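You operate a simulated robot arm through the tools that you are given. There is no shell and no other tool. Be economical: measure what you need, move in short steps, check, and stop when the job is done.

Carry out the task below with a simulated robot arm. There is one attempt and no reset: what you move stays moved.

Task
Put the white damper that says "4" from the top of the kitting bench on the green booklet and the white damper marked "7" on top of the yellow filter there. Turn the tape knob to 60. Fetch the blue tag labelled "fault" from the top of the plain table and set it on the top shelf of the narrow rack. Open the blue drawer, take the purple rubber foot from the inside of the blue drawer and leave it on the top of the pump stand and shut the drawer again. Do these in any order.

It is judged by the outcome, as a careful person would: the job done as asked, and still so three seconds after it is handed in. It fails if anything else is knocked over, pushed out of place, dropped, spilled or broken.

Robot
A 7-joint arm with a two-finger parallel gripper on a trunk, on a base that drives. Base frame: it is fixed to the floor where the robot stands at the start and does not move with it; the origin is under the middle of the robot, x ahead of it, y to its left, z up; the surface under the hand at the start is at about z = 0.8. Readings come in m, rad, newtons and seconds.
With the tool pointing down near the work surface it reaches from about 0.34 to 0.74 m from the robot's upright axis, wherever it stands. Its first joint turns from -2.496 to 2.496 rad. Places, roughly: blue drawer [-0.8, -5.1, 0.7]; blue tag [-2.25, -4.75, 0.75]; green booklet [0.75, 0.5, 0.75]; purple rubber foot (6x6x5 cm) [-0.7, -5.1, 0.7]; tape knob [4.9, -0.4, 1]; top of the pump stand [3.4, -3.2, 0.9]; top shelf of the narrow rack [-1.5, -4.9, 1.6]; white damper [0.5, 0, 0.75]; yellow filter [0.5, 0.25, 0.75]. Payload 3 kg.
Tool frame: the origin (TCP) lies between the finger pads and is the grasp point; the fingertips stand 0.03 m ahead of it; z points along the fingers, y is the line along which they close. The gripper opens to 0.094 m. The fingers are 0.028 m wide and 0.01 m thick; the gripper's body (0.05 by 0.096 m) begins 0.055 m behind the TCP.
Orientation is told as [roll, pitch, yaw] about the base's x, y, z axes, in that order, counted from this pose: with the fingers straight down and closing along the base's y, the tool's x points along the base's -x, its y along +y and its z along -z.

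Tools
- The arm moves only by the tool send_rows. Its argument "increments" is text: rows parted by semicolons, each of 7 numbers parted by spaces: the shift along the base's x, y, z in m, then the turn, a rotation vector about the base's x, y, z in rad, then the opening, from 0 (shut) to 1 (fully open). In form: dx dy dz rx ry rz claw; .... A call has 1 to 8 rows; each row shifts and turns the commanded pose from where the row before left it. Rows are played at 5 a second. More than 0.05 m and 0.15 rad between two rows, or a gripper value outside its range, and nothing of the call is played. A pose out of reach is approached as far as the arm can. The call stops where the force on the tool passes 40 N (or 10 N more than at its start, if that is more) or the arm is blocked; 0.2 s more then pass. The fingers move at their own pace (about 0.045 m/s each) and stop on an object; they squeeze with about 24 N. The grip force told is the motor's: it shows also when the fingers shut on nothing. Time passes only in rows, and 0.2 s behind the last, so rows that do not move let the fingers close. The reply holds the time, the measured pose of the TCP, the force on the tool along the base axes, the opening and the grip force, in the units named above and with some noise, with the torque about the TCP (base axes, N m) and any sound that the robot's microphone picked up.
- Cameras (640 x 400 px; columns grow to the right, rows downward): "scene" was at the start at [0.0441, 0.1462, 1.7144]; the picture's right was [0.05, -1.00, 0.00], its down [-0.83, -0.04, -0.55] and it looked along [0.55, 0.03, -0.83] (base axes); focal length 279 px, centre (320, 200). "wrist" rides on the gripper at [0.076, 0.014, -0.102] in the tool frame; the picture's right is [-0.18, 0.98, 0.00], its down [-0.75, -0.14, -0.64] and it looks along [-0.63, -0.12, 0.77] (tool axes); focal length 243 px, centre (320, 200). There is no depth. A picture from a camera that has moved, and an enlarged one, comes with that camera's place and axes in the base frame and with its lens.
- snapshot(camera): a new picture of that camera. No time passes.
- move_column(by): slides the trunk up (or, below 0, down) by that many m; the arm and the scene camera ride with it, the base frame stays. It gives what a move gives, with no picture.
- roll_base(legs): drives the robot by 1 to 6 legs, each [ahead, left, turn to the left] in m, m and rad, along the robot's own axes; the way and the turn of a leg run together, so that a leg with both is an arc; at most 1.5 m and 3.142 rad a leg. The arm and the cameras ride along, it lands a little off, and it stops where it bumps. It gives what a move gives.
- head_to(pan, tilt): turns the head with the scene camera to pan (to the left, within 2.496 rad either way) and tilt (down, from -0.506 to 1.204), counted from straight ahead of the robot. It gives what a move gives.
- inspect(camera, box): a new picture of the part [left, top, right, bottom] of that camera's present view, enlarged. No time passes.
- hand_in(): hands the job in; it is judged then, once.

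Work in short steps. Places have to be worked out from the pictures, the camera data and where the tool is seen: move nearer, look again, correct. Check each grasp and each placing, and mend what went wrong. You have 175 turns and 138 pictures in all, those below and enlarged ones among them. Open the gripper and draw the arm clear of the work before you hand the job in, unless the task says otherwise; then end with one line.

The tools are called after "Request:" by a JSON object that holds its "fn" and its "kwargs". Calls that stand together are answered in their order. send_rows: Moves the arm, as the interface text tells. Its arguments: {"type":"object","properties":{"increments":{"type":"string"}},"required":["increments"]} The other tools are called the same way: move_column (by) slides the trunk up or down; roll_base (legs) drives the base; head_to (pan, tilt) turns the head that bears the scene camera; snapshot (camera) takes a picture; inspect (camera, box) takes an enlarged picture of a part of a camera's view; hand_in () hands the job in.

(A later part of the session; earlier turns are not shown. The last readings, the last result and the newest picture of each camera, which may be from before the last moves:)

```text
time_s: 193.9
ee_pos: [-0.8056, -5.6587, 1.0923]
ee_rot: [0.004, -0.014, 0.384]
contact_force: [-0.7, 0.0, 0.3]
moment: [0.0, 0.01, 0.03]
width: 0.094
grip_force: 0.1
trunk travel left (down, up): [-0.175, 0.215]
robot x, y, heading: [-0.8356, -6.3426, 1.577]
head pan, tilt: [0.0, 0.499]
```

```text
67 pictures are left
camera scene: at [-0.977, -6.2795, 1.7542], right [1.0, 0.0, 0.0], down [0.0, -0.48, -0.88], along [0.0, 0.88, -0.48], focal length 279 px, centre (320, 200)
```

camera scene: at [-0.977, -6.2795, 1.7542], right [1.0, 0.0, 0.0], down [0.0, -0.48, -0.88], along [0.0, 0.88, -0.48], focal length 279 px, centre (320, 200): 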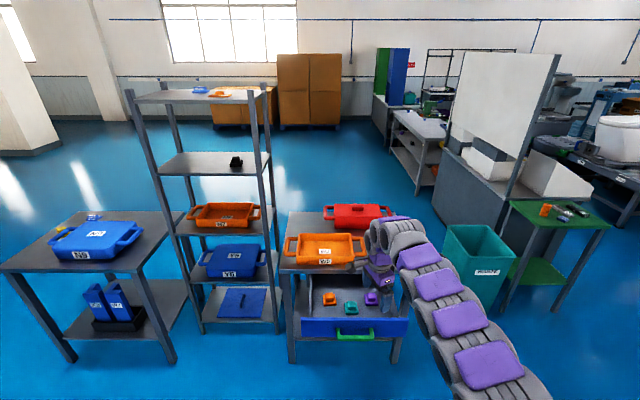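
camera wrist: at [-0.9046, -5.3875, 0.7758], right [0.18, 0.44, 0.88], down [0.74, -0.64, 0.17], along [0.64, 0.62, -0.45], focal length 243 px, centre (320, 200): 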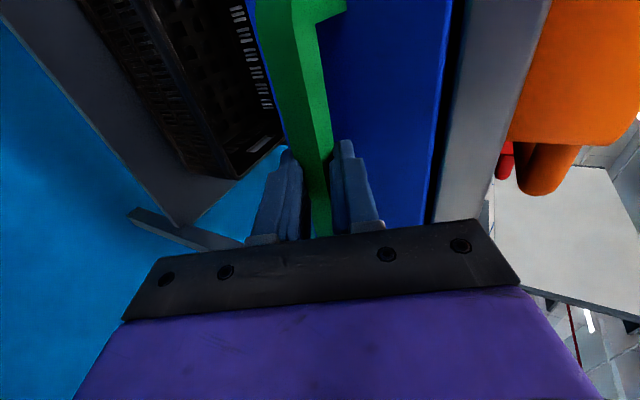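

Remaining yaw +1.187; completing the turn while moving toward x=-0.73 (retracting slightly).

Request:
{"fn": "send_rows", "kwargs": {"increments": "0.009 0 0 0 0 0.148 1; 0.009 0 0 0 0 0.148 1; 0.009 0 0 0 0 0.148 1; 0.009 0 0 0 0 0.148 1; 0.009 0 0 0 0 0.148 1; 0.009 0 0 0 0 0.148 1; 0.009 0 0 0 0 0.148 1; 0.009 0 0 0 0 0.148 1"}}

Request:
{"fn": "roll_base", "kwargs": {"legs": [[0.34, 0, 0]]}}

Request:
{"fn": "snapshot", "kwargs": {"camera": "wrist"}}

```text
time_s: 195.8
ee_pos: [-0.7332, -5.6572, 1.0921]
ee_rot: [0.007, -0.013, 1.568]
contact_force: [-0.3, 0.4, 0.2]
moment: [0.05, 0.02, 0.01]
width: 0.0942
grip_force: 0.1
trunk travel left (down, up): [-0.175, 0.215]
robot x, y, heading: [-0.8341, -6.3459, 1.574]
head pan, tilt: [0.0, 0.499]
```

```text
time_s: 198.0
ee_pos: [-0.7382, -5.3207, 1.0907]
ee_rot: [0.005, -0.01, 1.569]
contact_force: [-0.6, -0.5, -0.5]
moment: [0.0, -0.02, 0.05]
width: 0.0941
grip_force: 0.1
trunk travel left (down, up): [-0.175, 0.215]
robot x, y, heading: [-0.8391, -6.0089, 1.582]
head pan, tilt: [0.0, 0.499]
```

```text
66 pictures are left
camera wrist: at [-0.7504, -5.3971, 1.1921], right [-0.98, 0.19, 0.01], down [0.15, 0.75, 0.65], along [0.12, 0.64, -0.76], focal length 243 px, centre (320, 200)
```

wrist: 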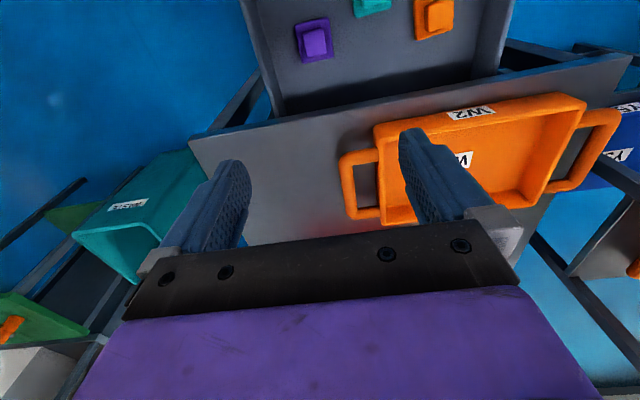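

Foot top at (-0.735, -5.336). I'll align and lower to z≈0.85, then look.

Request:
{"fn": "send_rows", "kwargs": {"increments": "0.002 -0.015 -0.04 0 0 0 1; 0 0 -0.048 0 0 0 1; 0 0 -0.048 0 0 0 1; 0 0 -0.048 0 0 0 1; 0 0 -0.048 0 0 0 1"}}

Request:
{"fn": "snapshot", "kwargs": {"camera": "wrist"}}

```text
time_s: 199.2
ee_pos: [-0.7347, -5.3391, 0.8605]
ee_rot: [0.006, -0.013, 1.569]
contact_force: [0.2, -1.4, 0.0]
moment: [-0.01, -0.03, 0.01]
width: 0.0938
grip_force: 0.1
trunk travel left (down, up): [-0.175, 0.215]
robot x, y, heading: [-0.8364, -6.0115, 1.58]
head pan, tilt: [0.0, 0.499]
```

```text
65 pictures are left
camera wrist: at [-0.7483, -5.4153, 0.9606], right [-0.98, 0.19, 0.01], down [0.15, 0.75, 0.65], along [0.11, 0.64, -0.76], focal length 243 px, centre (320, 200)
```

wrist: 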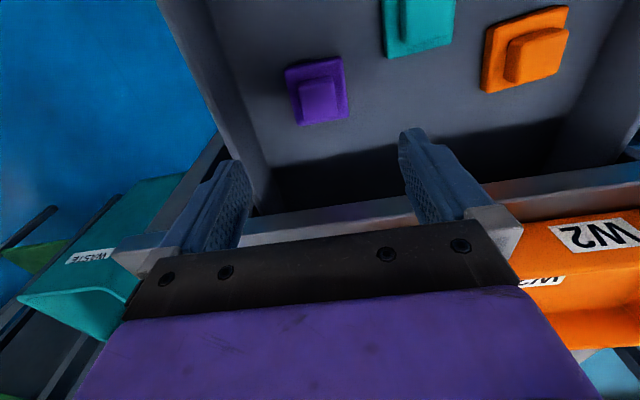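

Perfectly aligned under the grasp point. I'll lower to z≈0.745 and look again.

Request:
{"fn": "send_rows", "kwargs": {"increments": "0 0 -0.045 0 0 0 0.85; 0 0 -0.045 0 0 0 0.85; 0 0 -0.025 0 0 0 0.85; 0 0 0 0 0 0 0.85"}}

Request:
{"fn": "snapshot", "kwargs": {"camera": "wrist"}}

```text
time_s: 200.2
ee_pos: [-0.7354, -5.3397, 0.7452]
ee_rot: [0.004, -0.013, 1.569]
contact_force: [0.4, -0.8, 0.1]
moment: [-0.02, -0.02, 0.01]
width: 0.08
grip_force: 0.1
trunk travel left (down, up): [-0.175, 0.215]
robot x, y, heading: [-0.8365, -6.0105, 1.58]
head pan, tilt: [0.0, 0.499]
```

```text
64 pictures are left
camera wrist: at [-0.749, -5.4165, 0.8465], right [-0.98, 0.19, 0.01], down [0.15, 0.74, 0.65], along [0.12, 0.64, -0.76], focal length 243 px, centre (320, 200)
```

wrist: 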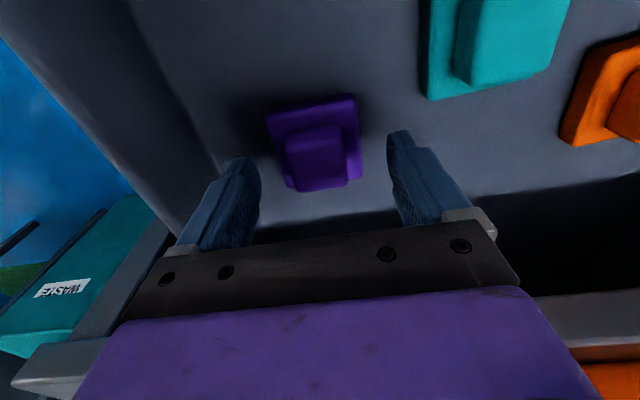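

Foot's top is ≈0.725. I'll lower to 0.73 and close on the block.

Request:
{"fn": "send_rows", "kwargs": {"increments": "0 0 -0.008 0 0 0 0.85; 0 0 -0.006 0 0 0 0.85; 0 0 0 0 0 0 0.2; 0 0 0 0 0 0 0.2; 0 0 0 0 0 0 0.2; 0 0 0 0 0 0 0.2; 0 0 0 0 0 0 0.2"}}

Request:
{"fn": "snapshot", "kwargs": {"camera": "wrist"}}

```text
time_s: 201.8
ee_pos: [-0.7358, -5.3387, 0.7332]
ee_rot: [0.005, -0.015, 1.569]
contact_force: [1.0, 1.7, 0.7]
moment: [0.04, -0.11, 0.02]
width: 0.0353
grip_force: 23.7
trunk travel left (down, up): [-0.175, 0.215]
robot x, y, heading: [-0.8336, -6.0097, 1.581]
head pan, tilt: [0.0, 0.499]
```

```text
63 pictures are left
camera wrist: at [-0.7486, -5.4161, 0.8332], right [-0.98, 0.19, 0.01], down [0.15, 0.74, 0.65], along [0.12, 0.64, -0.76], focal length 243 px, centre (320, 200)
```

wrist: 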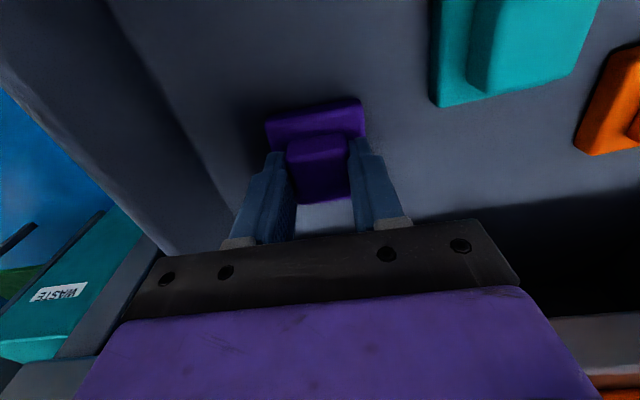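

The foot is gripped (3.5 cm). I'll lift it straight out of the drawer.

Request:
{"fn": "send_rows", "kwargs": {"increments": "0 0 0.02 0 0 0 0.2; 0 0 0.04 0 0 0 0.2; 0 0 0.045 0 0 0 0.2; 0 0 0.045 0 0 0 0.2; 0 0 0.045 0 0 0 0.2; 0 0 0.04 0 0 0 0.2"}}

Request:
{"fn": "send_rows", "kwargs": {"increments": "-0.01 -0.045 0 0 0 0 0.2; -0.015 -0.045 0 0 0 0 0.2; -0.015 -0.045 0 0 0 0 0.2; -0.015 -0.045 0 0 0 0 0.2; -0.015 -0.045 0 0 0 0 0.2; -0.015 -0.045 0 0 0 0 0.2; -0.01 -0.018 0 0 0 0 0.2; 0 0 0 0 0 0 0.2"}}

Request:
{"fn": "snapshot", "kwargs": {"camera": "wrist"}}

Request:
{"fn": "inspect", "kwargs": {"camera": "scene", "box": [230, 260, 470, 400]}}

```text
time_s: 203.2
ee_pos: [-0.737, -5.3388, 0.9687]
ee_rot: [0.005, -0.014, 1.569]
contact_force: [0.2, -1.0, -1.5]
moment: [0.02, 0.01, 0.02]
width: 0.0353
grip_force: 23.8
trunk travel left (down, up): [-0.175, 0.215]
robot x, y, heading: [-0.8384, -6.0094, 1.578]
head pan, tilt: [0.0, 0.499]
```

```text
time_s: 205.0
ee_pos: [-0.8341, -5.6282, 0.9682]
ee_rot: [0.006, -0.014, 1.568]
contact_force: [0.1, 0.4, -1.6]
moment: [-0.03, -0.02, 0.02]
width: 0.0355
grip_force: 24.1
trunk travel left (down, up): [-0.175, 0.215]
robot x, y, heading: [-0.8405, -6.0096, 1.58]
head pan, tilt: [0.0, 0.499]
```

```text
62 pictures are left
camera wrist: at [-0.8462, -5.7048, 1.0688], right [-0.98, 0.19, 0.01], down [0.15, 0.74, 0.65], along [0.12, 0.64, -0.76], focal length 243 px, centre (320, 200)
```

wrist: 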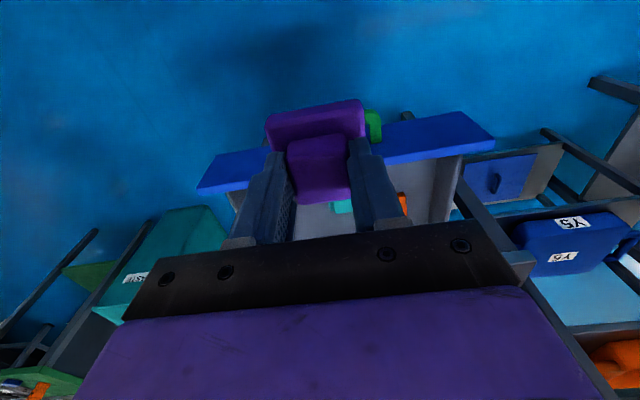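

```text
2.67 times, centred on (350, 330) of scene
camera zoom: at [-0.9798, -5.9447, 1.7542], right [1.0, 0.01, 0.0], down [0.0, -0.48, -0.88], along [-0.01, 0.88, -0.48], focal length 743 px, centre (240, -147)
```

zoom: 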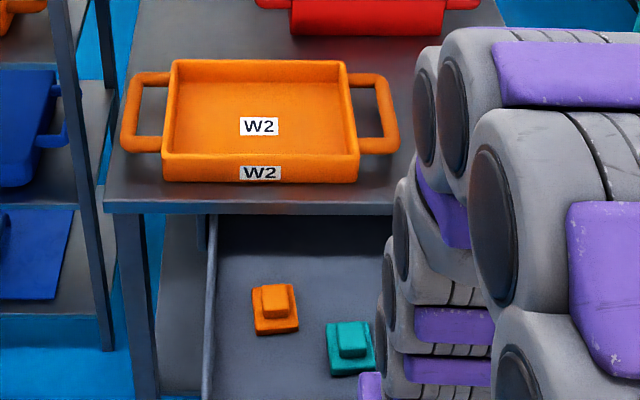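

Now I'll descend just south of the handle bar to z≈0.722 so the bar meets the gripped block/fingers.

Request:
{"fn": "send_rows", "kwargs": {"increments": "0 -0.004 -0.045 0 0 0 0.2; 0 0 -0.045 0 0 0 0.2; 0 0 -0.045 0 0 0 0.2; 0 0 -0.045 0 0 0 0.2; 0 0 -0.045 0 0 0 0.2; 0 0 -0.02 0 0 0 0.2; 0 0 0 0 0 0 0.2"}}

Request:
{"fn": "snapshot", "kwargs": {"camera": "wrist"}}

```text
time_s: 206.6
ee_pos: [-0.8318, -5.63, 0.7233]
ee_rot: [0.005, -0.012, 1.57]
contact_force: [0.1, -0.2, -1.4]
moment: [0.03, 0.01, 0.02]
width: 0.0355
grip_force: 23.4
trunk travel left (down, up): [-0.175, 0.215]
robot x, y, heading: [-0.8379, -6.0089, 1.577]
head pan, tilt: [0.0, 0.499]
```

```text
60 pictures are left
camera wrist: at [-0.8459, -5.7069, 0.8241], right [-0.98, 0.19, 0.01], down [0.15, 0.74, 0.65], along [0.12, 0.64, -0.76], focal length 243 px, centre (320, 200)
```

wrist: 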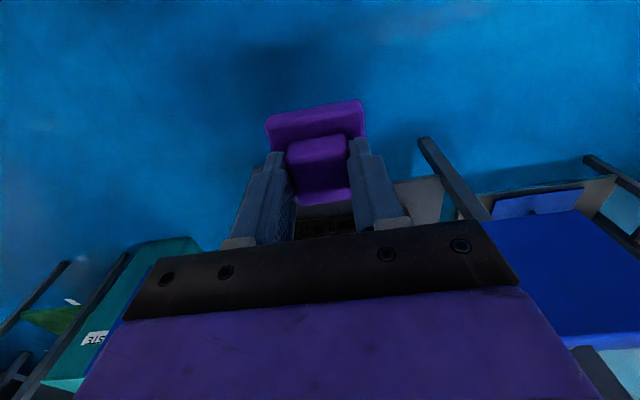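

In position. I'll push north gently in 2 cm steps and watch the force.

Request:
{"fn": "send_rows", "kwargs": {"increments": "0 0.02 0 0 0 0 0.2; 0 0.02 0 0 0 0 0.2; 0 0.02 0 0 0 0 0.2; 0 0.02 0 0 0 0 0.2; 0 0.02 0 0 0 0 0.2"}}

Request:
{"fn": "inspect", "kwargs": {"camera": "scene", "box": [230, 260, 470, 400]}}

Request:
{"fn": "snapshot", "kwargs": {"camera": "wrist"}}

```text
time_s: 207.8
ee_pos: [-0.8326, -5.53, 0.7222]
ee_rot: [0.007, -0.013, 1.568]
contact_force: [-1.8, 2.7, -26.8]
moment: [-0.5, 0.12, 0.03]
width: 0.0354
grip_force: 23.8
trunk travel left (down, up): [-0.175, 0.215]
robot x, y, heading: [-0.8385, -6.0113, 1.577]
head pan, tilt: [0.0, 0.499]
```

```text
2.67 times, centred on (350, 330) of scene
camera zoom: at [-0.9804, -5.9383, 1.7537], right [1.0, 0.01, 0.0], down [0.0, -0.48, -0.88], along [-0.01, 0.88, -0.48], focal length 743 px, centre (240, -147)
```

zoom: 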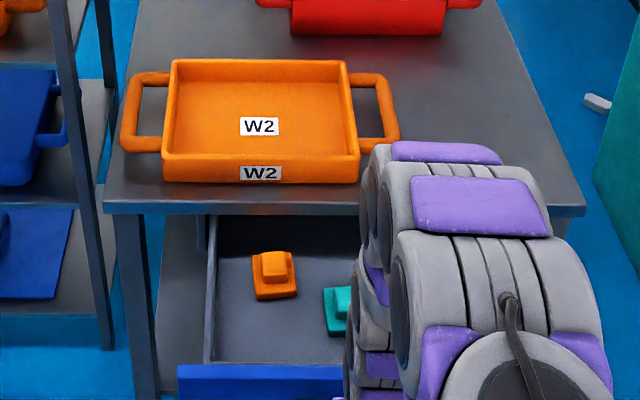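

```text
58 pictures are left
camera wrist: at [-0.845, -5.6066, 0.8228], right [-0.98, 0.19, 0.01], down [0.15, 0.75, 0.65], along [0.12, 0.64, -0.76], focal length 243 px, centre (320, 200)
```

wrist: 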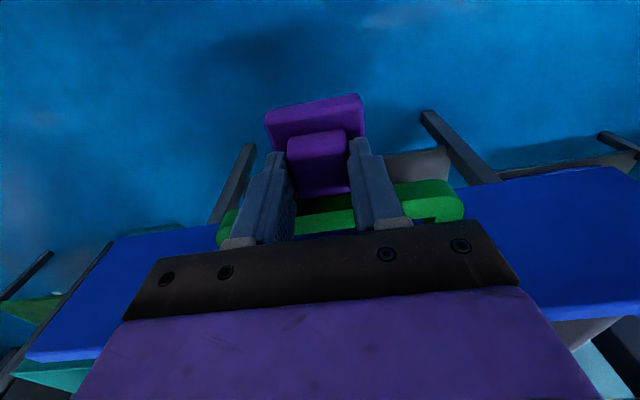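

The drawer is moving, but there's a 27 N downward reaction: the foot's plate is pressing up under the bar. I'll lower 7 mm and back off slightly.

Request:
{"fn": "send_rows", "kwargs": {"increments": "0 -0.004 0 0 0 0 0.2; 0 0 -0.004 0 0 0 0.2; 0 0 -0.004 0 0 0 0.2; 0 0 0 0 0 0 0.2"}}

Request:
{"fn": "inspect", "kwargs": {"camera": "wrist", "box": [200, 80, 480, 255]}}

```text
time_s: 208.8
ee_pos: [-0.8307, -5.5343, 0.7142]
ee_rot: [0.006, -0.012, 1.569]
contact_force: [-0.5, -0.5, -1.0]
moment: [0.05, 0.02, 0.01]
width: 0.0354
grip_force: 23.4
trunk travel left (down, up): [-0.175, 0.215]
robot x, y, heading: [-0.8348, -6.0076, 1.578]
head pan, tilt: [0.0, 0.499]
```

```text
2.29 times, centred on (340, 168) of wrist
camera zoom: at [-0.8435, -5.6116, 0.8154], right [-0.98, 0.19, 0.01], down [0.15, 0.74, 0.65], along [0.12, 0.64, -0.76], focal length 555 px, centre (274, 274)
```

zoom: 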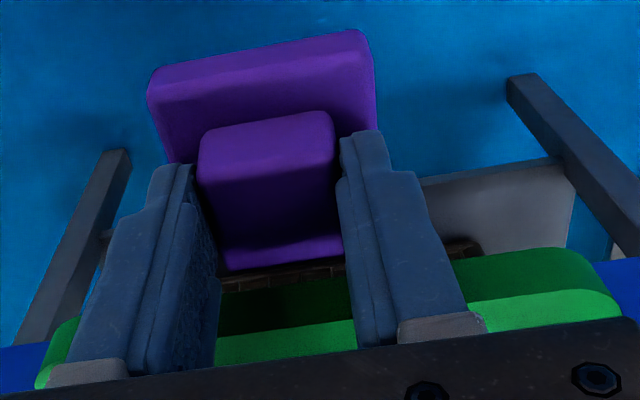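

Force cleared. Continue pushing at this lower height.

Request:
{"fn": "send_rows", "kwargs": {"increments": "0 0.01 0 0 0 0 0.2; 0 0.02 0 0 0 0 0.2; 0 0.02 0 0 0 0 0.2; 0 0.02 0 0 0 0 0.2"}}

Request:
{"fn": "inspect", "kwargs": {"camera": "wrist", "box": [200, 80, 480, 255]}}

```text
time_s: 209.8
ee_pos: [-0.8307, -5.4634, 0.7136]
ee_rot: [0.005, -0.013, 1.568]
contact_force: [1.0, 0.0, -1.1]
moment: [0.0, -0.02, 0.0]
width: 0.0357
grip_force: 24.1
trunk travel left (down, up): [-0.175, 0.215]
robot x, y, heading: [-0.8394, -6.0079, 1.578]
head pan, tilt: [0.0, 0.499]
```

```text
2.29 times, centred on (340, 168) of wrist
camera zoom: at [-0.8433, -5.5399, 0.8145], right [-0.98, 0.19, 0.01], down [0.15, 0.74, 0.65], along [0.12, 0.64, -0.76], focal length 555 px, centre (274, 274)
```

zoom: 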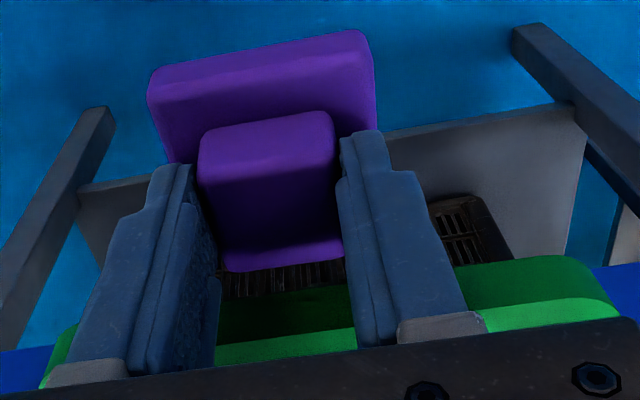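

The drawer follows easily. Continue to about y=-5.345.

Request:
{"fn": "send_rows", "kwargs": {"increments": "0 0.02 0 0 0 0 0.2; 0 0.02 0 0 0 0 0.2; 0 0.02 0 0 0 0 0.2; 0 0.02 0 0 0 0 0.2; 0 0.02 0 0 0 0 0.2; 0 0.015 0 0 0 0 0.2"}}

Request:
{"fn": "snapshot", "kwargs": {"camera": "scene"}}

Request:
{"fn": "snapshot", "kwargs": {"camera": "wrist"}}

```text
time_s: 211.2
ee_pos: [-0.831, -5.3486, 0.7133]
ee_rot: [0.004, -0.017, 1.569]
contact_force: [0.4, -0.1, -0.4]
moment: [0.0, -0.03, 0.05]
width: 0.0356
grip_force: 23.3
trunk travel left (down, up): [-0.175, 0.215]
robot x, y, heading: [-0.8405, -6.0126, 1.579]
head pan, tilt: [0.0, 0.499]
```

```text
55 pictures are left
camera scene: at [-0.9796, -5.9418, 1.7541], right [1.0, 0.01, 0.0], down [0.0, -0.48, -0.88], along [-0.01, 0.88, -0.48], focal length 279 px, centre (320, 200)
```

scene: 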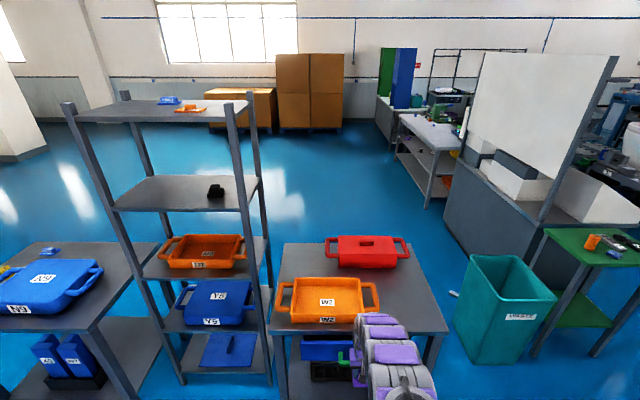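

```text
54 pictures are left
camera wrist: at [-0.8436, -5.4257, 0.814], right [-0.98, 0.19, 0.01], down [0.15, 0.74, 0.65], along [0.12, 0.64, -0.76], focal length 243 px, centre (320, 200)
```

wrist: 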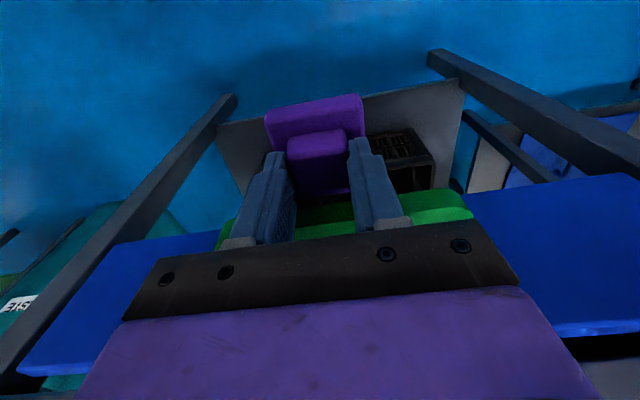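

Nearly closed. I'll push in 5–8 mm steps until it stops.

Request:
{"fn": "send_rows", "kwargs": {"increments": "0 0.008 0 0 0 0 0.2; 0 0.008 0 0 0 0 0.2; 0 0.005 0 0 0 0 0.2; 0 0.005 0 0 0 0 0.2; 0 0 0 0 0 0 0.2"}}

Request:
{"fn": "inspect", "kwargs": {"camera": "scene", "box": [260, 290, 460, 400]}}

```text
time_s: 212.4
ee_pos: [-0.8305, -5.3235, 0.715]
ee_rot: [0.006, -0.014, 1.569]
contact_force: [-0.7, 0.9, -0.8]
moment: [0.03, -0.02, 0.02]
width: 0.0354
grip_force: 24.4
trunk travel left (down, up): [-0.175, 0.215]
robot x, y, heading: [-0.8377, -6.0095, 1.581]
head pan, tilt: [0.0, 0.499]
```

```text
3.20 times, centred on (360, 345) of scene
camera zoom: at [-0.9796, -5.942, 1.7541], right [1.0, 0.01, 0.0], down [0.0, -0.48, -0.88], along [-0.01, 0.88, -0.48], focal length 892 px, centre (192, -264)
```

zoom: 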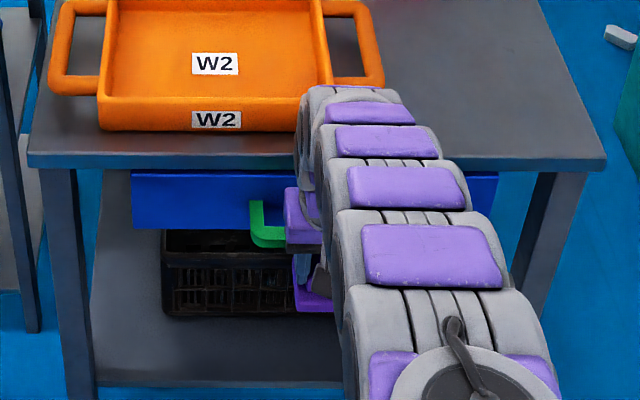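

Almost flush. A few more small pushes until it meets its stop.

Request:
{"fn": "send_rows", "kwargs": {"increments": "0 0.004 0 0 0 0 0.2; 0 0.004 0 0 0 0 0.2; 0 0.004 0 0 0 0 0.2; 0 0 0 0 0 0 0.2"}}

```text
time_s: 213.4
ee_pos: [-0.8299, -5.3146, 0.7131]
ee_rot: [0.006, -0.008, 1.568]
contact_force: [-0.1, -30.0, 5.5]
moment: [0.07, -0.06, -0.68]
width: 0.0353
grip_force: 23.9
trunk travel left (down, up): [-0.175, 0.215]
robot x, y, heading: [-0.8385, -6.0081, 1.58]
head pan, tilt: [0.0, 0.499]
```

Firm stop (30 N at grip height) – the drawer is shut. I'll back off south, then rise and check.

Request:
{"fn": "send_rows", "kwargs": {"increments": "0 -0.02 0 0 0 0 0.2; 0 -0.04 0 0 0 0 0.2; 0 -0.045 0 0 0 0 0.2; 0 -0.045 0 0 0 0 0.2; 0 -0.045 0.01 0 0 0 0.2; 0 -0.03 0.035 0 0 0 0.2; 0 0 0.048 0 0 0 0.2; 0 0 0.048 0 0 0 0.2"}}

Request:
{"fn": "roll_base", "kwargs": {"legs": [[-0.25, 0, 0]]}}

Request:
{"fn": "inspect", "kwargs": {"camera": "scene", "box": [240, 240, 440, 365]}}

Request:
{"fn": "snapshot", "kwargs": {"camera": "wrist"}}

```text
time_s: 215.2
ee_pos: [-0.8301, -5.5387, 0.8559]
ee_rot: [0.006, -0.013, 1.568]
contact_force: [0.0, 0.7, -1.1]
moment: [-0.02, -0.03, 0.0]
width: 0.0354
grip_force: 24.2
trunk travel left (down, up): [-0.175, 0.215]
robot x, y, heading: [-0.8353, -6.0115, 1.583]
head pan, tilt: [0.0, 0.499]
```

```text
time_s: 217.0
ee_pos: [-0.829, -5.7933, 0.855]
ee_rot: [0.005, -0.013, 1.57]
contact_force: [0.8, 0.4, -0.8]
moment: [-0.01, -0.03, 0.01]
width: 0.0355
grip_force: 24.0
trunk travel left (down, up): [-0.175, 0.215]
robot x, y, heading: [-0.8355, -6.2648, 1.583]
head pan, tilt: [0.0, 0.499]
```

```text
3.20 times, centred on (340, 302) of scene
camera zoom: at [-0.9771, -6.1996, 1.7543], right [1.0, 0.01, 0.0], down [0.0, -0.48, -0.88], along [-0.01, 0.88, -0.48], focal length 892 px, centre (256, -128)
```

zoom: 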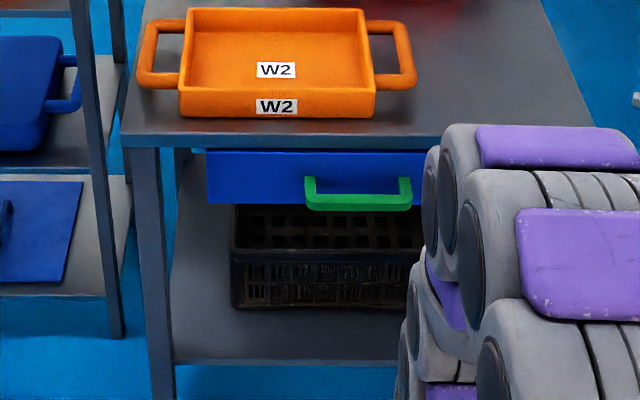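

```text
51 pictures are left
camera wrist: at [-0.8413, -5.8708, 0.9553], right [-0.98, 0.19, 0.01], down [0.15, 0.74, 0.65], along [0.11, 0.64, -0.76], focal length 243 px, centre (320, 200)
```

wrist: 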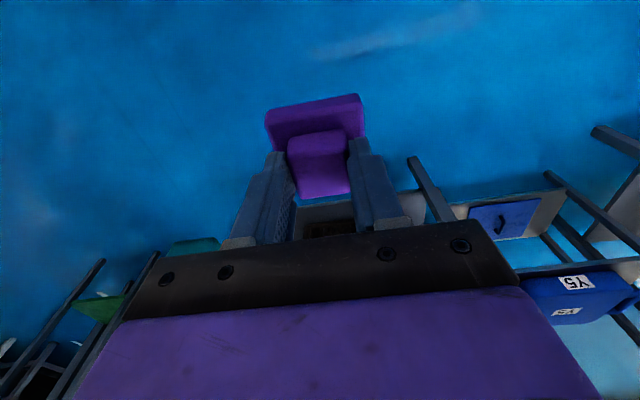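

The drawer is fully shut and the foot held. Now look east for a route to the pump stand at (3.4, -3.2).

Request:
{"fn": "head_to", "kwargs": {"pan": -1.3, "tilt": 0.4}}

Request:
{"fn": "snapshot", "kwargs": {"camera": "scene"}}

```text
time_s: 218.5
ee_pos: [-0.8281, -5.7944, 0.8562]
ee_rot: [0.005, -0.016, 1.571]
contact_force: [0.1, -0.4, -1.1]
moment: [0.0, -0.02, 0.0]
width: 0.0353
grip_force: 24.1
trunk travel left (down, up): [-0.175, 0.215]
robot x, y, heading: [-0.8324, -6.2661, 1.578]
head pan, tilt: [-1.3, 0.4]
```

```text
50 pictures are left
camera scene: at [-0.8874, -6.2636, 1.7635], right [0.28, -0.96, 0.0], down [-0.37, -0.11, -0.92], along [0.89, 0.25, -0.39], focal length 279 px, centre (320, 200)
```

scene: 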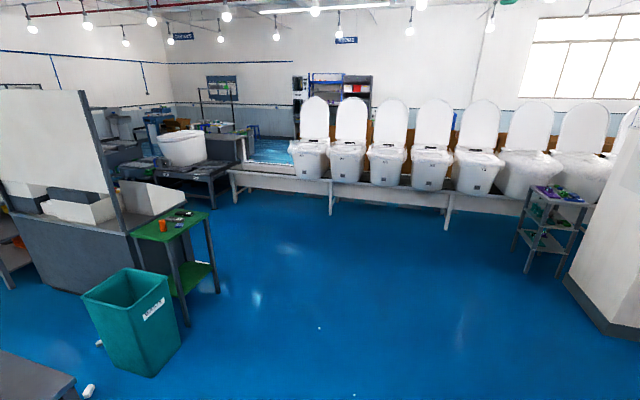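

There's an open lane: east along y≈-6.2 to x≈1.6, then north between the machine and the bowl table. I'll raise the hand and drive.

Request:
{"fn": "send_rows", "kwargs": {"increments": "0 0 0.048 0 0 0 0.2; 0 0 0.048 0 0 0 0.2; 0 0 0.048 0 0 0 0.2; 0 0 0.048 0 0 0 0.2; 0 0 0.048 0 0 0 0.2"}}

Request:
{"fn": "roll_base", "kwargs": {"legs": [[0, -1.2, 0], [0, -1.25, 0], [1.4, 0, 0]]}}

Request:
{"fn": "head_to", "kwargs": {"pan": -0.35, "tilt": 0.4}}

Request:
{"fn": "snapshot", "kwargs": {"camera": "scene"}}

```text
time_s: 219.7
ee_pos: [-0.8271, -5.7921, 1.0937]
ee_rot: [0.004, -0.016, 1.568]
contact_force: [1.2, -0.6, -0.9]
moment: [-0.03, -0.02, 0.02]
width: 0.0354
grip_force: 24.0
trunk travel left (down, up): [-0.175, 0.215]
robot x, y, heading: [-0.8316, -6.2641, 1.582]
head pan, tilt: [-1.3, 0.4]
```

```text
time_s: 238.0
ee_pos: [1.5577, -4.3854, 1.0932]
ee_rot: [0.006, -0.017, 1.602]
contact_force: [0.0, 0.2, -1.0]
moment: [0.01, -0.01, -0.01]
width: 0.035
grip_force: 23.7
trunk travel left (down, up): [-0.175, 0.215]
robot x, y, heading: [1.565, -4.859, 1.617]
head pan, tilt: [-1.3, 0.4]
```

```text
time_s: 239.2
ee_pos: [1.558, -4.3865, 1.0933]
ee_rot: [0.006, -0.016, 1.603]
contact_force: [-1.7, 1.1, -1.0]
moment: [-0.01, 0.0, -0.01]
width: 0.0351
grip_force: 23.8
trunk travel left (down, up): [-0.175, 0.215]
robot x, y, heading: [1.5657, -4.8543, 1.612]
head pan, tilt: [-0.351, 0.4]
```

```text
49 pictures are left
camera scene: at [1.4534, -4.8002, 1.7634], right [0.95, -0.3, 0.0], down [-0.12, -0.37, -0.92], along [0.28, 0.88, -0.39], focal length 279 px, centre (320, 200)
```

scene: 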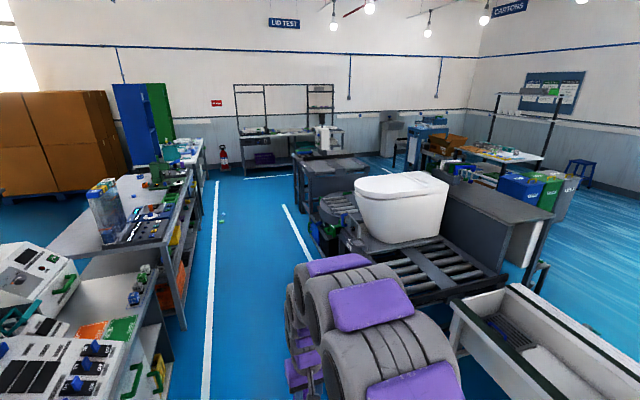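

I see the aisle north, and the pump stand (grey cabinet behind the toilet bowl) is reachable only from the far side. I'll drive north up the aisle to y≈-0.4, turn east and look.

Request:
{"fn": "roll_base", "kwargs": {"legs": [[1.5, 0, -0.041], [1.5, 0, 0], [1.45, 0, 0], [0, 0, -1.571]]}}

Request:
{"fn": "head_to", "kwargs": {"pan": -0.2, "tilt": 0.4}}

Request:
{"fn": "snapshot", "kwargs": {"camera": "scene"}}

```text
time_s: 264.3
ee_pos: [2.074, -0.4326, 1.0934]
ee_rot: [0.005, -0.016, -0.03]
contact_force: [0.0, 0.0, -1.4]
moment: [0.01, -0.02, 0.0]
width: 0.0356
grip_force: 24.3
trunk travel left (down, up): [-0.175, 0.215]
robot x, y, heading: [1.6084, -0.4142, -0.016]
head pan, tilt: [-0.351, 0.4]
```

```text
time_s: 265.0
ee_pos: [2.072, -0.4326, 1.0934]
ee_rot: [0.004, -0.018, -0.028]
contact_force: [0.1, 0.7, -1.4]
moment: [0.02, -0.03, 0.03]
width: 0.0355
grip_force: 23.7
trunk travel left (down, up): [-0.175, 0.215]
robot x, y, heading: [1.6038, -0.4176, -0.024]
head pan, tilt: [-0.201, 0.4]
```

```text
48 pictures are left
camera scene: at [1.6701, -0.2917, 1.7634], right [-0.22, -0.98, 0.0], down [-0.38, 0.08, -0.92], along [0.9, -0.2, -0.39], focal length 279 px, centre (320, 200)
```

scene: 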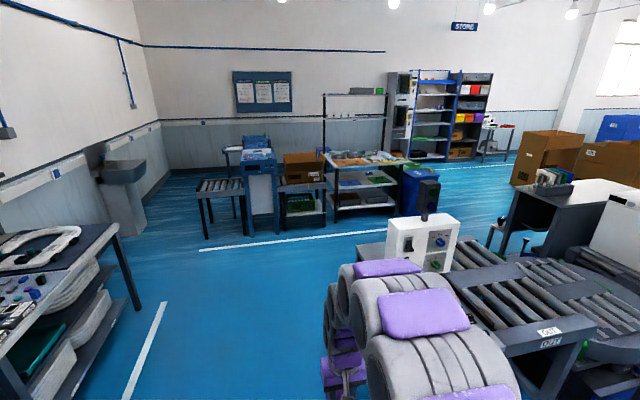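

The blue tape machine is ahead at x≈4.9, and the pump stand is the grey cabinet to the right. I'll drive to about (3.7, -0.2), and look south.

Request:
{"fn": "roll_base", "kwargs": {"legs": [[0, 0.2, 0.02], [1.4, 0, 0], [0.75, 0, 0]]}}

Request:
{"fn": "head_to", "kwargs": {"pan": -1.3, "tilt": 0.45}}

Request:
{"fn": "snapshot", "kwargs": {"camera": "scene"}}

```text
time_s: 276.9
ee_pos: [4.2423, -0.2666, 1.0931]
ee_rot: [0.004, -0.019, -0.022]
contact_force: [0.1, 0.7, -1.6]
moment: [0.01, 0.03, -0.01]
width: 0.0355
grip_force: 24.1
trunk travel left (down, up): [-0.175, 0.215]
robot x, y, heading: [3.7747, -0.2516, -0.009]
head pan, tilt: [-0.201, 0.4]
```

```text
time_s: 278.2
ee_pos: [4.2395, -0.2667, 1.0929]
ee_rot: [0.006, -0.016, -0.023]
contact_force: [-0.5, -0.8, -1.0]
moment: [-0.02, 0.01, -0.01]
width: 0.0355
grip_force: 23.6
trunk travel left (down, up): [-0.175, 0.215]
robot x, y, heading: [3.7733, -0.2489, -0.012]
head pan, tilt: [-1.3, 0.45]
```

```text
47 pictures are left
camera scene: at [3.771, -0.1967, 1.7589], right [-0.97, -0.26, 0.0], down [-0.11, 0.42, -0.9], along [0.23, -0.87, -0.44], focal length 279 px, centre (320, 200)
```

scene: 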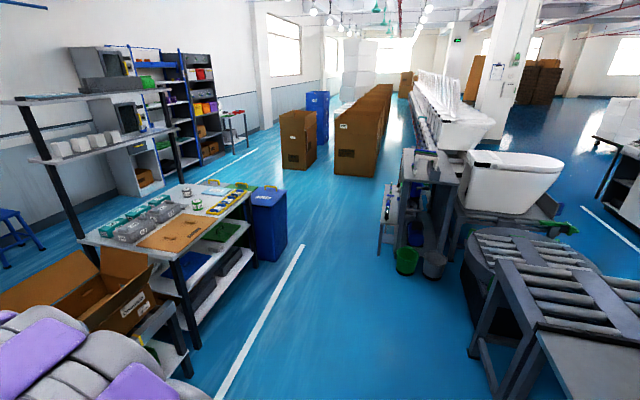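

The pump stand should be near pixel (430,165). I'll enlarge it.

Request:
{"fn": "inspect", "kwargs": {"camera": "scene", "box": [360, 110, 520, 290]}}

```text
2.22 times, centred on (440, 200) of scene
camera zoom: at [3.771, -0.1967, 1.7589], right [-0.97, -0.26, 0.0], down [-0.11, 0.42, -0.9], along [0.23, -0.87, -0.44], focal length 619 px, centre (53, 200)
```

zoom: 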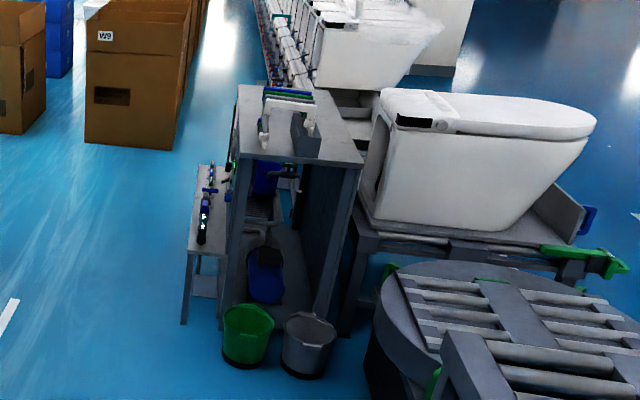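

The stand's top spans roughly x 3.22–3.66, y -3.4…-2.45, with items towards the rear and buckets in front. I'll drive to about (3.95, -2.1) facing south in the open aisle.

Request:
{"fn": "roll_base", "kwargs": {"legs": [[0, 0, -1.56], [1.3, 0.1, 0], [0.5, 0.08, 0]]}}

Request:
{"fn": "head_to", "kwargs": {"pan": -0.6, "tilt": 0.8}}

Request:
{"fn": "snapshot", "kwargs": {"camera": "scene"}}

```text
time_s: 291.3
ee_pos: [3.8958, -2.541, 1.0935]
ee_rot: [0.007, -0.018, -1.6]
contact_force: [-0.1, -0.1, -1.2]
moment: [0.01, 0.05, 0.03]
width: 0.0352
grip_force: 24.0
trunk travel left (down, up): [-0.175, 0.215]
robot x, y, heading: [3.9162, -2.0701, -1.59]
head pan, tilt: [-1.3, 0.45]
```

```text
time_s: 292.3
ee_pos: [3.8985, -2.5383, 1.0937]
ee_rot: [0.005, -0.019, -1.601]
contact_force: [-0.1, 0.2, -0.9]
moment: [0.03, -0.02, 0.03]
width: 0.0356
grip_force: 23.7
trunk travel left (down, up): [-0.175, 0.215]
robot x, y, heading: [3.9141, -2.0752, -1.591]
head pan, tilt: [-0.6, 0.799]
```

```text
45 pictures are left
camera scene: at [4.0125, -2.1145, 1.7284], right [-0.81, 0.58, 0.0], down [0.42, 0.58, -0.7], along [-0.41, -0.57, -0.72], focal length 279 px, centre (320, 200)
```

scene: 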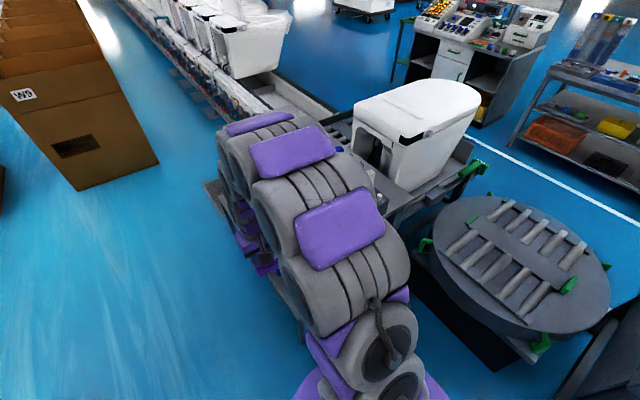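

The arm hides the stand; I'll turn toward it and use the wrist camera (hand stays high at z=1.09).

Request:
{"fn": "roll_base", "kwargs": {"legs": [[0, 0, -0.65]]}}

Request:
{"fn": "snapshot", "kwargs": {"camera": "wrist"}}

```text
time_s: 294.5
ee_pos: [3.6206, -2.4309, 1.0945]
ee_rot: [0.004, -0.02, -2.251]
contact_force: [0.0, -0.1, -1.8]
moment: [0.02, 0.02, -0.01]
width: 0.0355
grip_force: 23.8
trunk travel left (down, up): [-0.175, 0.215]
robot x, y, heading: [3.9211, -2.0708, -2.238]
head pan, tilt: [-0.6, 0.799]
```

```text
44 pictures are left
camera wrist: at [3.6824, -2.3789, 1.1946], right [0.65, -0.76, 0.01], down [-0.58, -0.49, 0.66], along [-0.49, -0.43, -0.76], focal length 243 px, centre (320, 200)
```

wrist: 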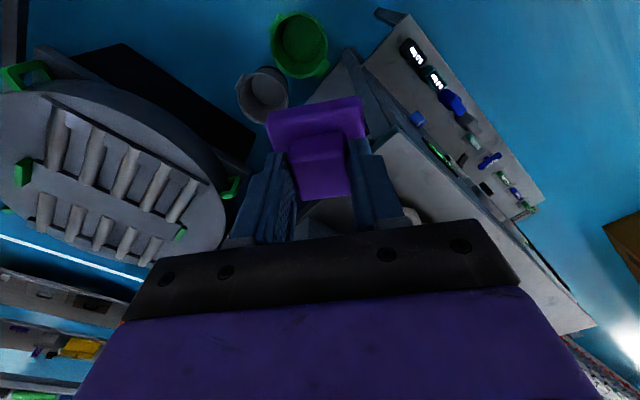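

There are items on the stand; I need an unobstructed view. I'll turn further right so that the stand lies left of the arm, and look with the head camera.

Request:
{"fn": "roll_base", "kwargs": {"legs": [[0, 0, -0.8]]}}

Request:
{"fn": "head_to", "kwargs": {"pan": 0.8, "tilt": 0.85}}

Request:
{"fn": "snapshot", "kwargs": {"camera": "scene"}}

```text
time_s: 297.0
ee_pos: [3.4559, -2.1067, 1.0949]
ee_rot: [0.005, -0.02, -3.051]
contact_force: [-0.3, 0.4, -0.9]
moment: [0.01, 0.02, 0.01]
width: 0.0353
grip_force: 24.2
trunk travel left (down, up): [-0.175, 0.215]
robot x, y, heading: [3.9166, -2.0743, -3.045]
head pan, tilt: [-0.6, 0.799]
```

```text
time_s: 298.5
ee_pos: [3.4574, -2.1077, 1.0948]
ee_rot: [0.006, -0.021, -3.05]
contact_force: [0.5, 0.2, -0.9]
moment: [-0.03, 0.0, -0.02]
width: 0.0355
grip_force: 24.0
trunk travel left (down, up): [-0.175, 0.215]
robot x, y, heading: [3.9215, -2.0746, -3.041]
head pan, tilt: [0.799, 0.85]
```

```text
43 pictures are left
camera scene: at [3.9098, -2.2713, 1.7243], right [-0.78, 0.62, 0.0], down [0.47, 0.59, -0.66], along [-0.41, -0.52, -0.75], focal length 279 px, centre (320, 200)
```

scene: 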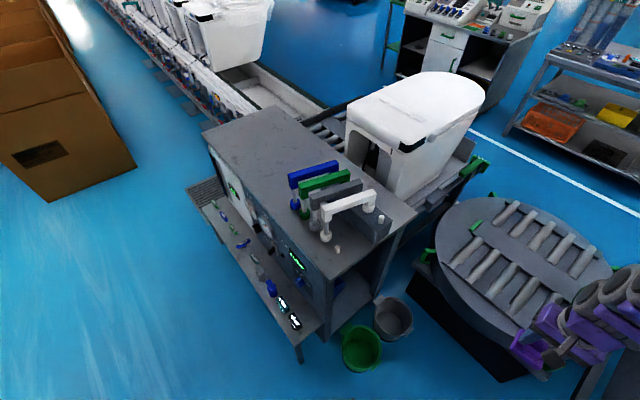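

Now clear: the stand's top has four arch handles on its north half; the south half is free. Target spot ≈(3.5, -3.1). I'll back off east and slide south, facing west.

Request:
{"fn": "roll_base", "kwargs": {"legs": [[-0.35, 0, -0.1], [0, 1.03, 0]]}}

Request:
{"fn": "head_to", "kwargs": {"pan": 0.1, "tilt": 0.85}}

Request:
{"fn": "snapshot", "kwargs": {"camera": "scene"}}

Request:
{"fn": "snapshot", "kwargs": {"camera": "wrist"}}

```text
time_s: 305.7
ee_pos: [3.8148, -3.0552, 1.0954]
ee_rot: [0.01, -0.022, 3.136]
contact_force: [0.3, -0.1, -1.2]
moment: [0.02, 0.0, 0.01]
width: 0.0354
grip_force: 24.2
trunk travel left (down, up): [-0.175, 0.215]
robot x, y, heading: [4.2819, -3.0673, -3.134]
head pan, tilt: [0.799, 0.85]
```

```text
time_s: 306.7
ee_pos: [3.8168, -3.0584, 1.0963]
ee_rot: [0.005, -0.023, 3.139]
contact_force: [0.7, -0.2, -1.2]
moment: [0.05, 0.0, 0.03]
width: 0.0354
grip_force: 24.2
trunk travel left (down, up): [-0.175, 0.215]
robot x, y, heading: [4.2801, -3.067, -3.137]
head pan, tilt: [0.099, 0.85]
```

```text
42 pictures are left
camera scene: at [4.228, -3.2164, 1.7243], right [-0.11, 0.99, 0.0], down [0.75, 0.08, -0.66], along [-0.65, -0.07, -0.75], focal length 279 px, centre (320, 200)
```

scene: 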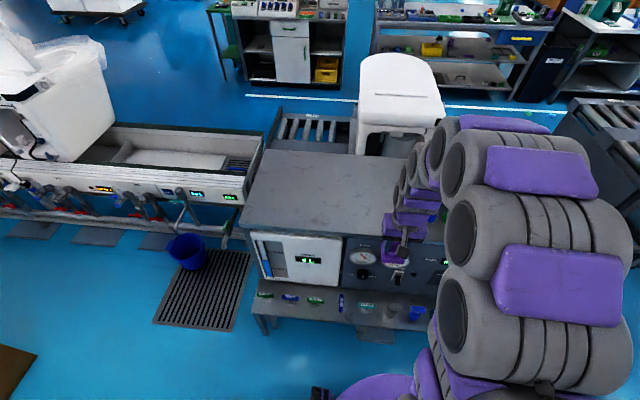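

```text
41 pictures are left
camera wrist: at [3.8963, -3.0725, 1.1959], right [-0.19, -0.98, 0.01], down [-0.74, 0.15, 0.66], along [-0.65, 0.12, -0.75], focal length 243 px, centre (320, 200)
```

wrist: 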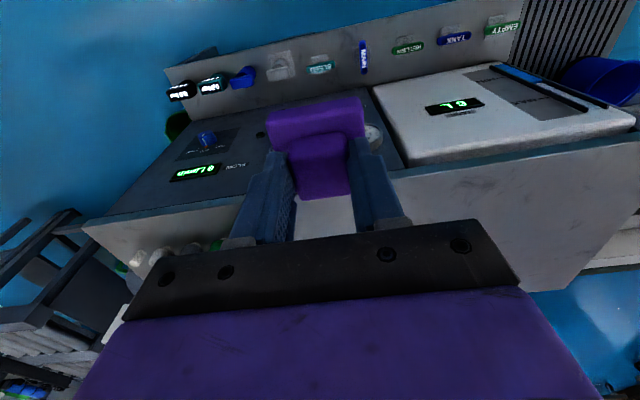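

The top south of the handles is free. I'll roll 0.1 m closer and extend the arm to about (3.51, -3.09), staying high.

Request:
{"fn": "roll_base", "kwargs": {"legs": [[0.1, 0, 0]]}}

Request:
{"fn": "send_rows", "kwargs": {"increments": "-0.04 -0.006 0 0 0 0 0.2; -0.04 -0.006 0 0 0 0 0.2; -0.04 -0.006 0 0 0 0 0.2; -0.04 -0.006 0 0 0 0 0.2; -0.045 -0.006 0 0 0 0 0.2; 0 0 -0.03 0 0 0 0.2; 0 0 -0.03 0 0 0 0.2; 0 0 0 0 0 0 0.2"}}

Request:
{"fn": "snapshot", "kwargs": {"camera": "wrist"}}

Request:
{"fn": "inspect", "kwargs": {"camera": "scene", "box": [220, 130, 460, 290]}}

```text
time_s: 307.9
ee_pos: [3.716, -3.0595, 1.0941]
ee_rot: [0.004, -0.02, 3.137]
contact_force: [-0.2, 0.6, -1.2]
moment: [0.02, -0.03, 0.01]
width: 0.0353
grip_force: 23.6
trunk travel left (down, up): [-0.175, 0.215]
robot x, y, heading: [4.1788, -3.0722, -3.135]
head pan, tilt: [0.099, 0.85]
```

```text
time_s: 309.7
ee_pos: [3.5122, -3.0888, 1.0345]
ee_rot: [0.005, -0.025, 3.136]
contact_force: [-0.8, -0.2, -1.9]
moment: [0.01, 0.0, 0.03]
width: 0.0356
grip_force: 23.7
trunk travel left (down, up): [-0.175, 0.215]
robot x, y, heading: [4.1786, -3.0691, -3.137]
head pan, tilt: [0.099, 0.85]
```

```text
40 pictures are left
camera wrist: at [3.5923, -3.1029, 1.1345], right [-0.19, -0.98, 0.01], down [-0.74, 0.15, 0.66], along [-0.65, 0.12, -0.75], focal length 243 px, centre (320, 200)
```

wrist: 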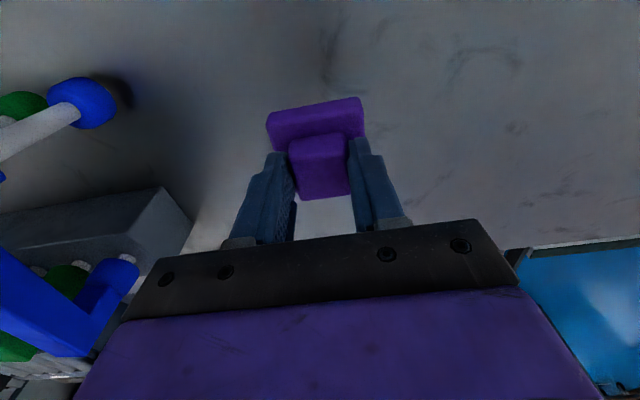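

```text
2.50 times, centred on (340, 210) of scene
camera zoom: at [4.1264, -3.218, 1.7242], right [-0.1, 0.99, 0.0], down [0.75, 0.08, -0.66], along [-0.65, -0.07, -0.75], focal length 697 px, centre (270, 175)
```

zoom: 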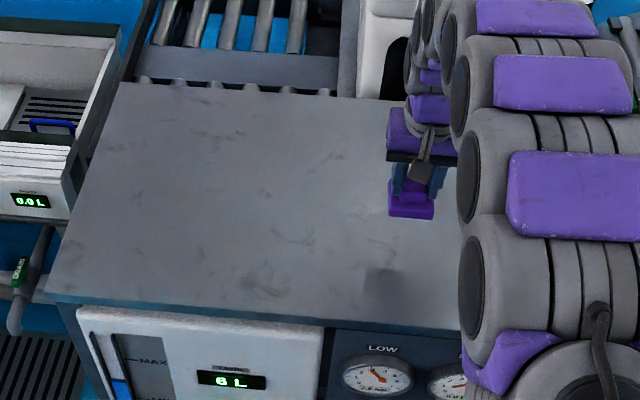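

Clear surface beneath. Lowering in steps toward contact.

Request:
{"fn": "send_rows", "kwargs": {"increments": "0 0 -0.02 0 0 0 0.2; 0 0 -0.015 0 0 0 0.2; 0 0 -0.01 0 0 0 0.2; 0 0 0 0 0 0 0.2"}}

Request:
{"fn": "snapshot", "kwargs": {"camera": "wrist"}}

```text
time_s: 310.7
ee_pos: [3.5122, -3.0892, 0.9916]
ee_rot: [0.006, -0.022, 3.137]
contact_force: [-0.7, -0.6, -1.3]
moment: [0.02, 0.02, 0.0]
width: 0.0353
grip_force: 24.1
trunk travel left (down, up): [-0.175, 0.215]
robot x, y, heading: [4.177, -3.0688, -3.137]
head pan, tilt: [0.099, 0.85]
```

```text
38 pictures are left
camera wrist: at [3.5921, -3.1026, 1.0908], right [-0.19, -0.98, 0.01], down [-0.74, 0.15, 0.66], along [-0.65, 0.12, -0.75], focal length 243 px, centre (320, 200)
```

wrist: 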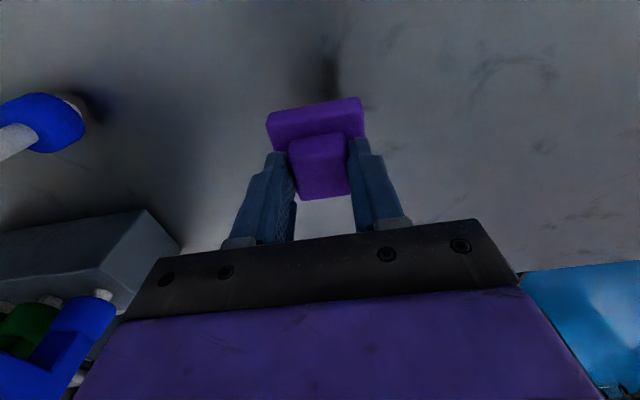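

Still a few centimetres up. Continue in 6 mm steps.

Request:
{"fn": "send_rows", "kwargs": {"increments": "0 0 -0.008 0 0 0 0.2; 0 0 -0.006 0 0 0 0.2; 0 0 -0.005 0 0 0 0.2; 0 0 -0.004 0 0 0 0.2; 0 0 0 0 0 0 0.2"}}

```text
time_s: 311.9
ee_pos: [3.5119, -3.0885, 0.9679]
ee_rot: [0.004, -0.022, 3.136]
contact_force: [-0.4, 0.1, -1.5]
moment: [-0.03, -0.03, -0.01]
width: 0.0355
grip_force: 23.6
trunk travel left (down, up): [-0.175, 0.215]
robot x, y, heading: [4.1811, -3.0712, -3.132]
head pan, tilt: [0.099, 0.85]
```

No contact yet; continuing with 4 mm steps.

Request:
{"fn": "send_rows", "kwargs": {"increments": "0 0 -0.004 0 0 0 0.2; 0 0 -0.004 0 0 0 0.2; 0 0 -0.003 0 0 0 0.2; 0 0 -0.003 0 0 0 0.2; 0 0 0 0 0 0 0.2"}}

Request:
{"fn": "snapshot", "kwargs": {"camera": "wrist"}}

```text
time_s: 313.1
ee_pos: [3.5124, -3.0897, 0.9547]
ee_rot: [0.006, -0.024, 3.137]
contact_force: [-0.2, 0.0, -1.5]
moment: [-0.01, -0.02, 0.0]
width: 0.0351
grip_force: 23.3
trunk travel left (down, up): [-0.175, 0.215]
robot x, y, heading: [4.1769, -3.0706, -3.134]
head pan, tilt: [0.099, 0.85]
```

```text
37 pictures are left
camera wrist: at [3.5923, -3.1028, 1.0544], right [-0.19, -0.98, 0.01], down [-0.74, 0.15, 0.66], along [-0.65, 0.12, -0.75], focal length 243 px, centre (320, 200)
```

wrist: 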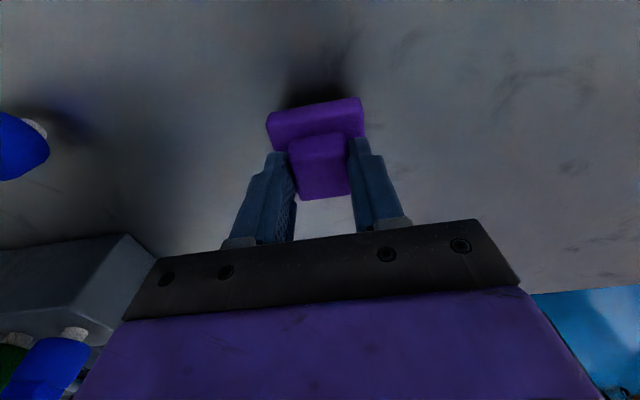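

Close now (shadow meets the foot). A few more 2 mm steps.

Request:
{"fn": "send_rows", "kwargs": {"increments": "0 0 -0.003 0 0 0 0.2; 0 0 -0.003 0 0 0 0.2; 0 0 -0.003 0 0 0 0.2; 0 0 0 0 0 0 0.2"}}

```text
time_s: 314.1
ee_pos: [3.5122, -3.0886, 0.9462]
ee_rot: [0.006, -0.022, 3.137]
contact_force: [0.1, -0.5, -0.7]
moment: [-0.02, -0.01, 0.0]
width: 0.0357
grip_force: 24.2
trunk travel left (down, up): [-0.175, 0.215]
robot x, y, heading: [4.1774, -3.068, -3.138]
head pan, tilt: [0.099, 0.85]
```

The weight reading is starting to ease; continue by 2 mm.

Request:
{"fn": "send_rows", "kwargs": {"increments": "0 0 -0.002 0 0 0 0.2; 0 0 -0.002 0 0 0 0.2; 0 0 0 0 0 0 0.2"}}

```text
time_s: 314.9
ee_pos: [3.5132, -3.0883, 0.941]
ee_rot: [0.005, -0.021, 3.136]
contact_force: [-0.3, -0.1, -0.9]
moment: [0.0, -0.01, 0.01]
width: 0.0356
grip_force: 23.8
trunk travel left (down, up): [-0.175, 0.215]
robot x, y, heading: [4.1786, -3.0707, -3.138]
head pan, tilt: [0.099, 0.85]
```

Request:
{"fn": "send_rows", "kwargs": {"increments": "0 0 -0.003 0 0 0 0.2; 0 0 -0.003 0 0 0 0.2; 0 0 -0.003 0 0 0 0.2; 0 0 0 0 0 0 0.2"}}

Request:
{"fn": "snapshot", "kwargs": {"camera": "wrist"}}

```text
time_s: 315.9
ee_pos: [3.516, -3.0896, 0.936]
ee_rot: [0.005, -0.028, 3.136]
contact_force: [5.2, -0.2, 35.6]
moment: [0.05, -0.06, 0.02]
width: 0.0355
grip_force: 24.1
trunk travel left (down, up): [-0.175, 0.215]
robot x, y, heading: [4.1785, -3.0697, -3.136]
head pan, tilt: [0.099, 0.85]
```

```text
36 pictures are left
camera wrist: at [3.595, -3.1033, 1.0347], right [-0.19, -0.98, 0.01], down [-0.74, 0.15, 0.66], along [-0.65, 0.12, -0.75], focal length 243 px, centre (320, 200)
```

wrist: 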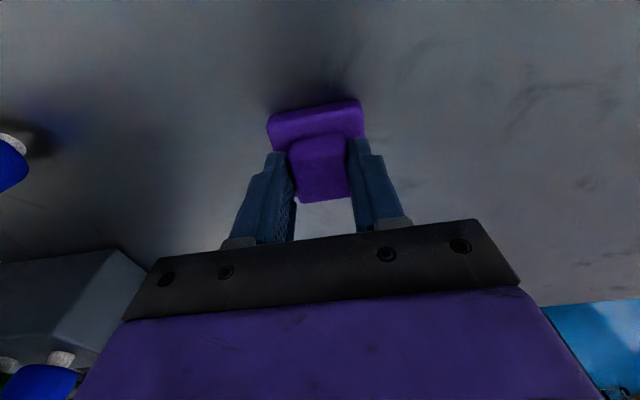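

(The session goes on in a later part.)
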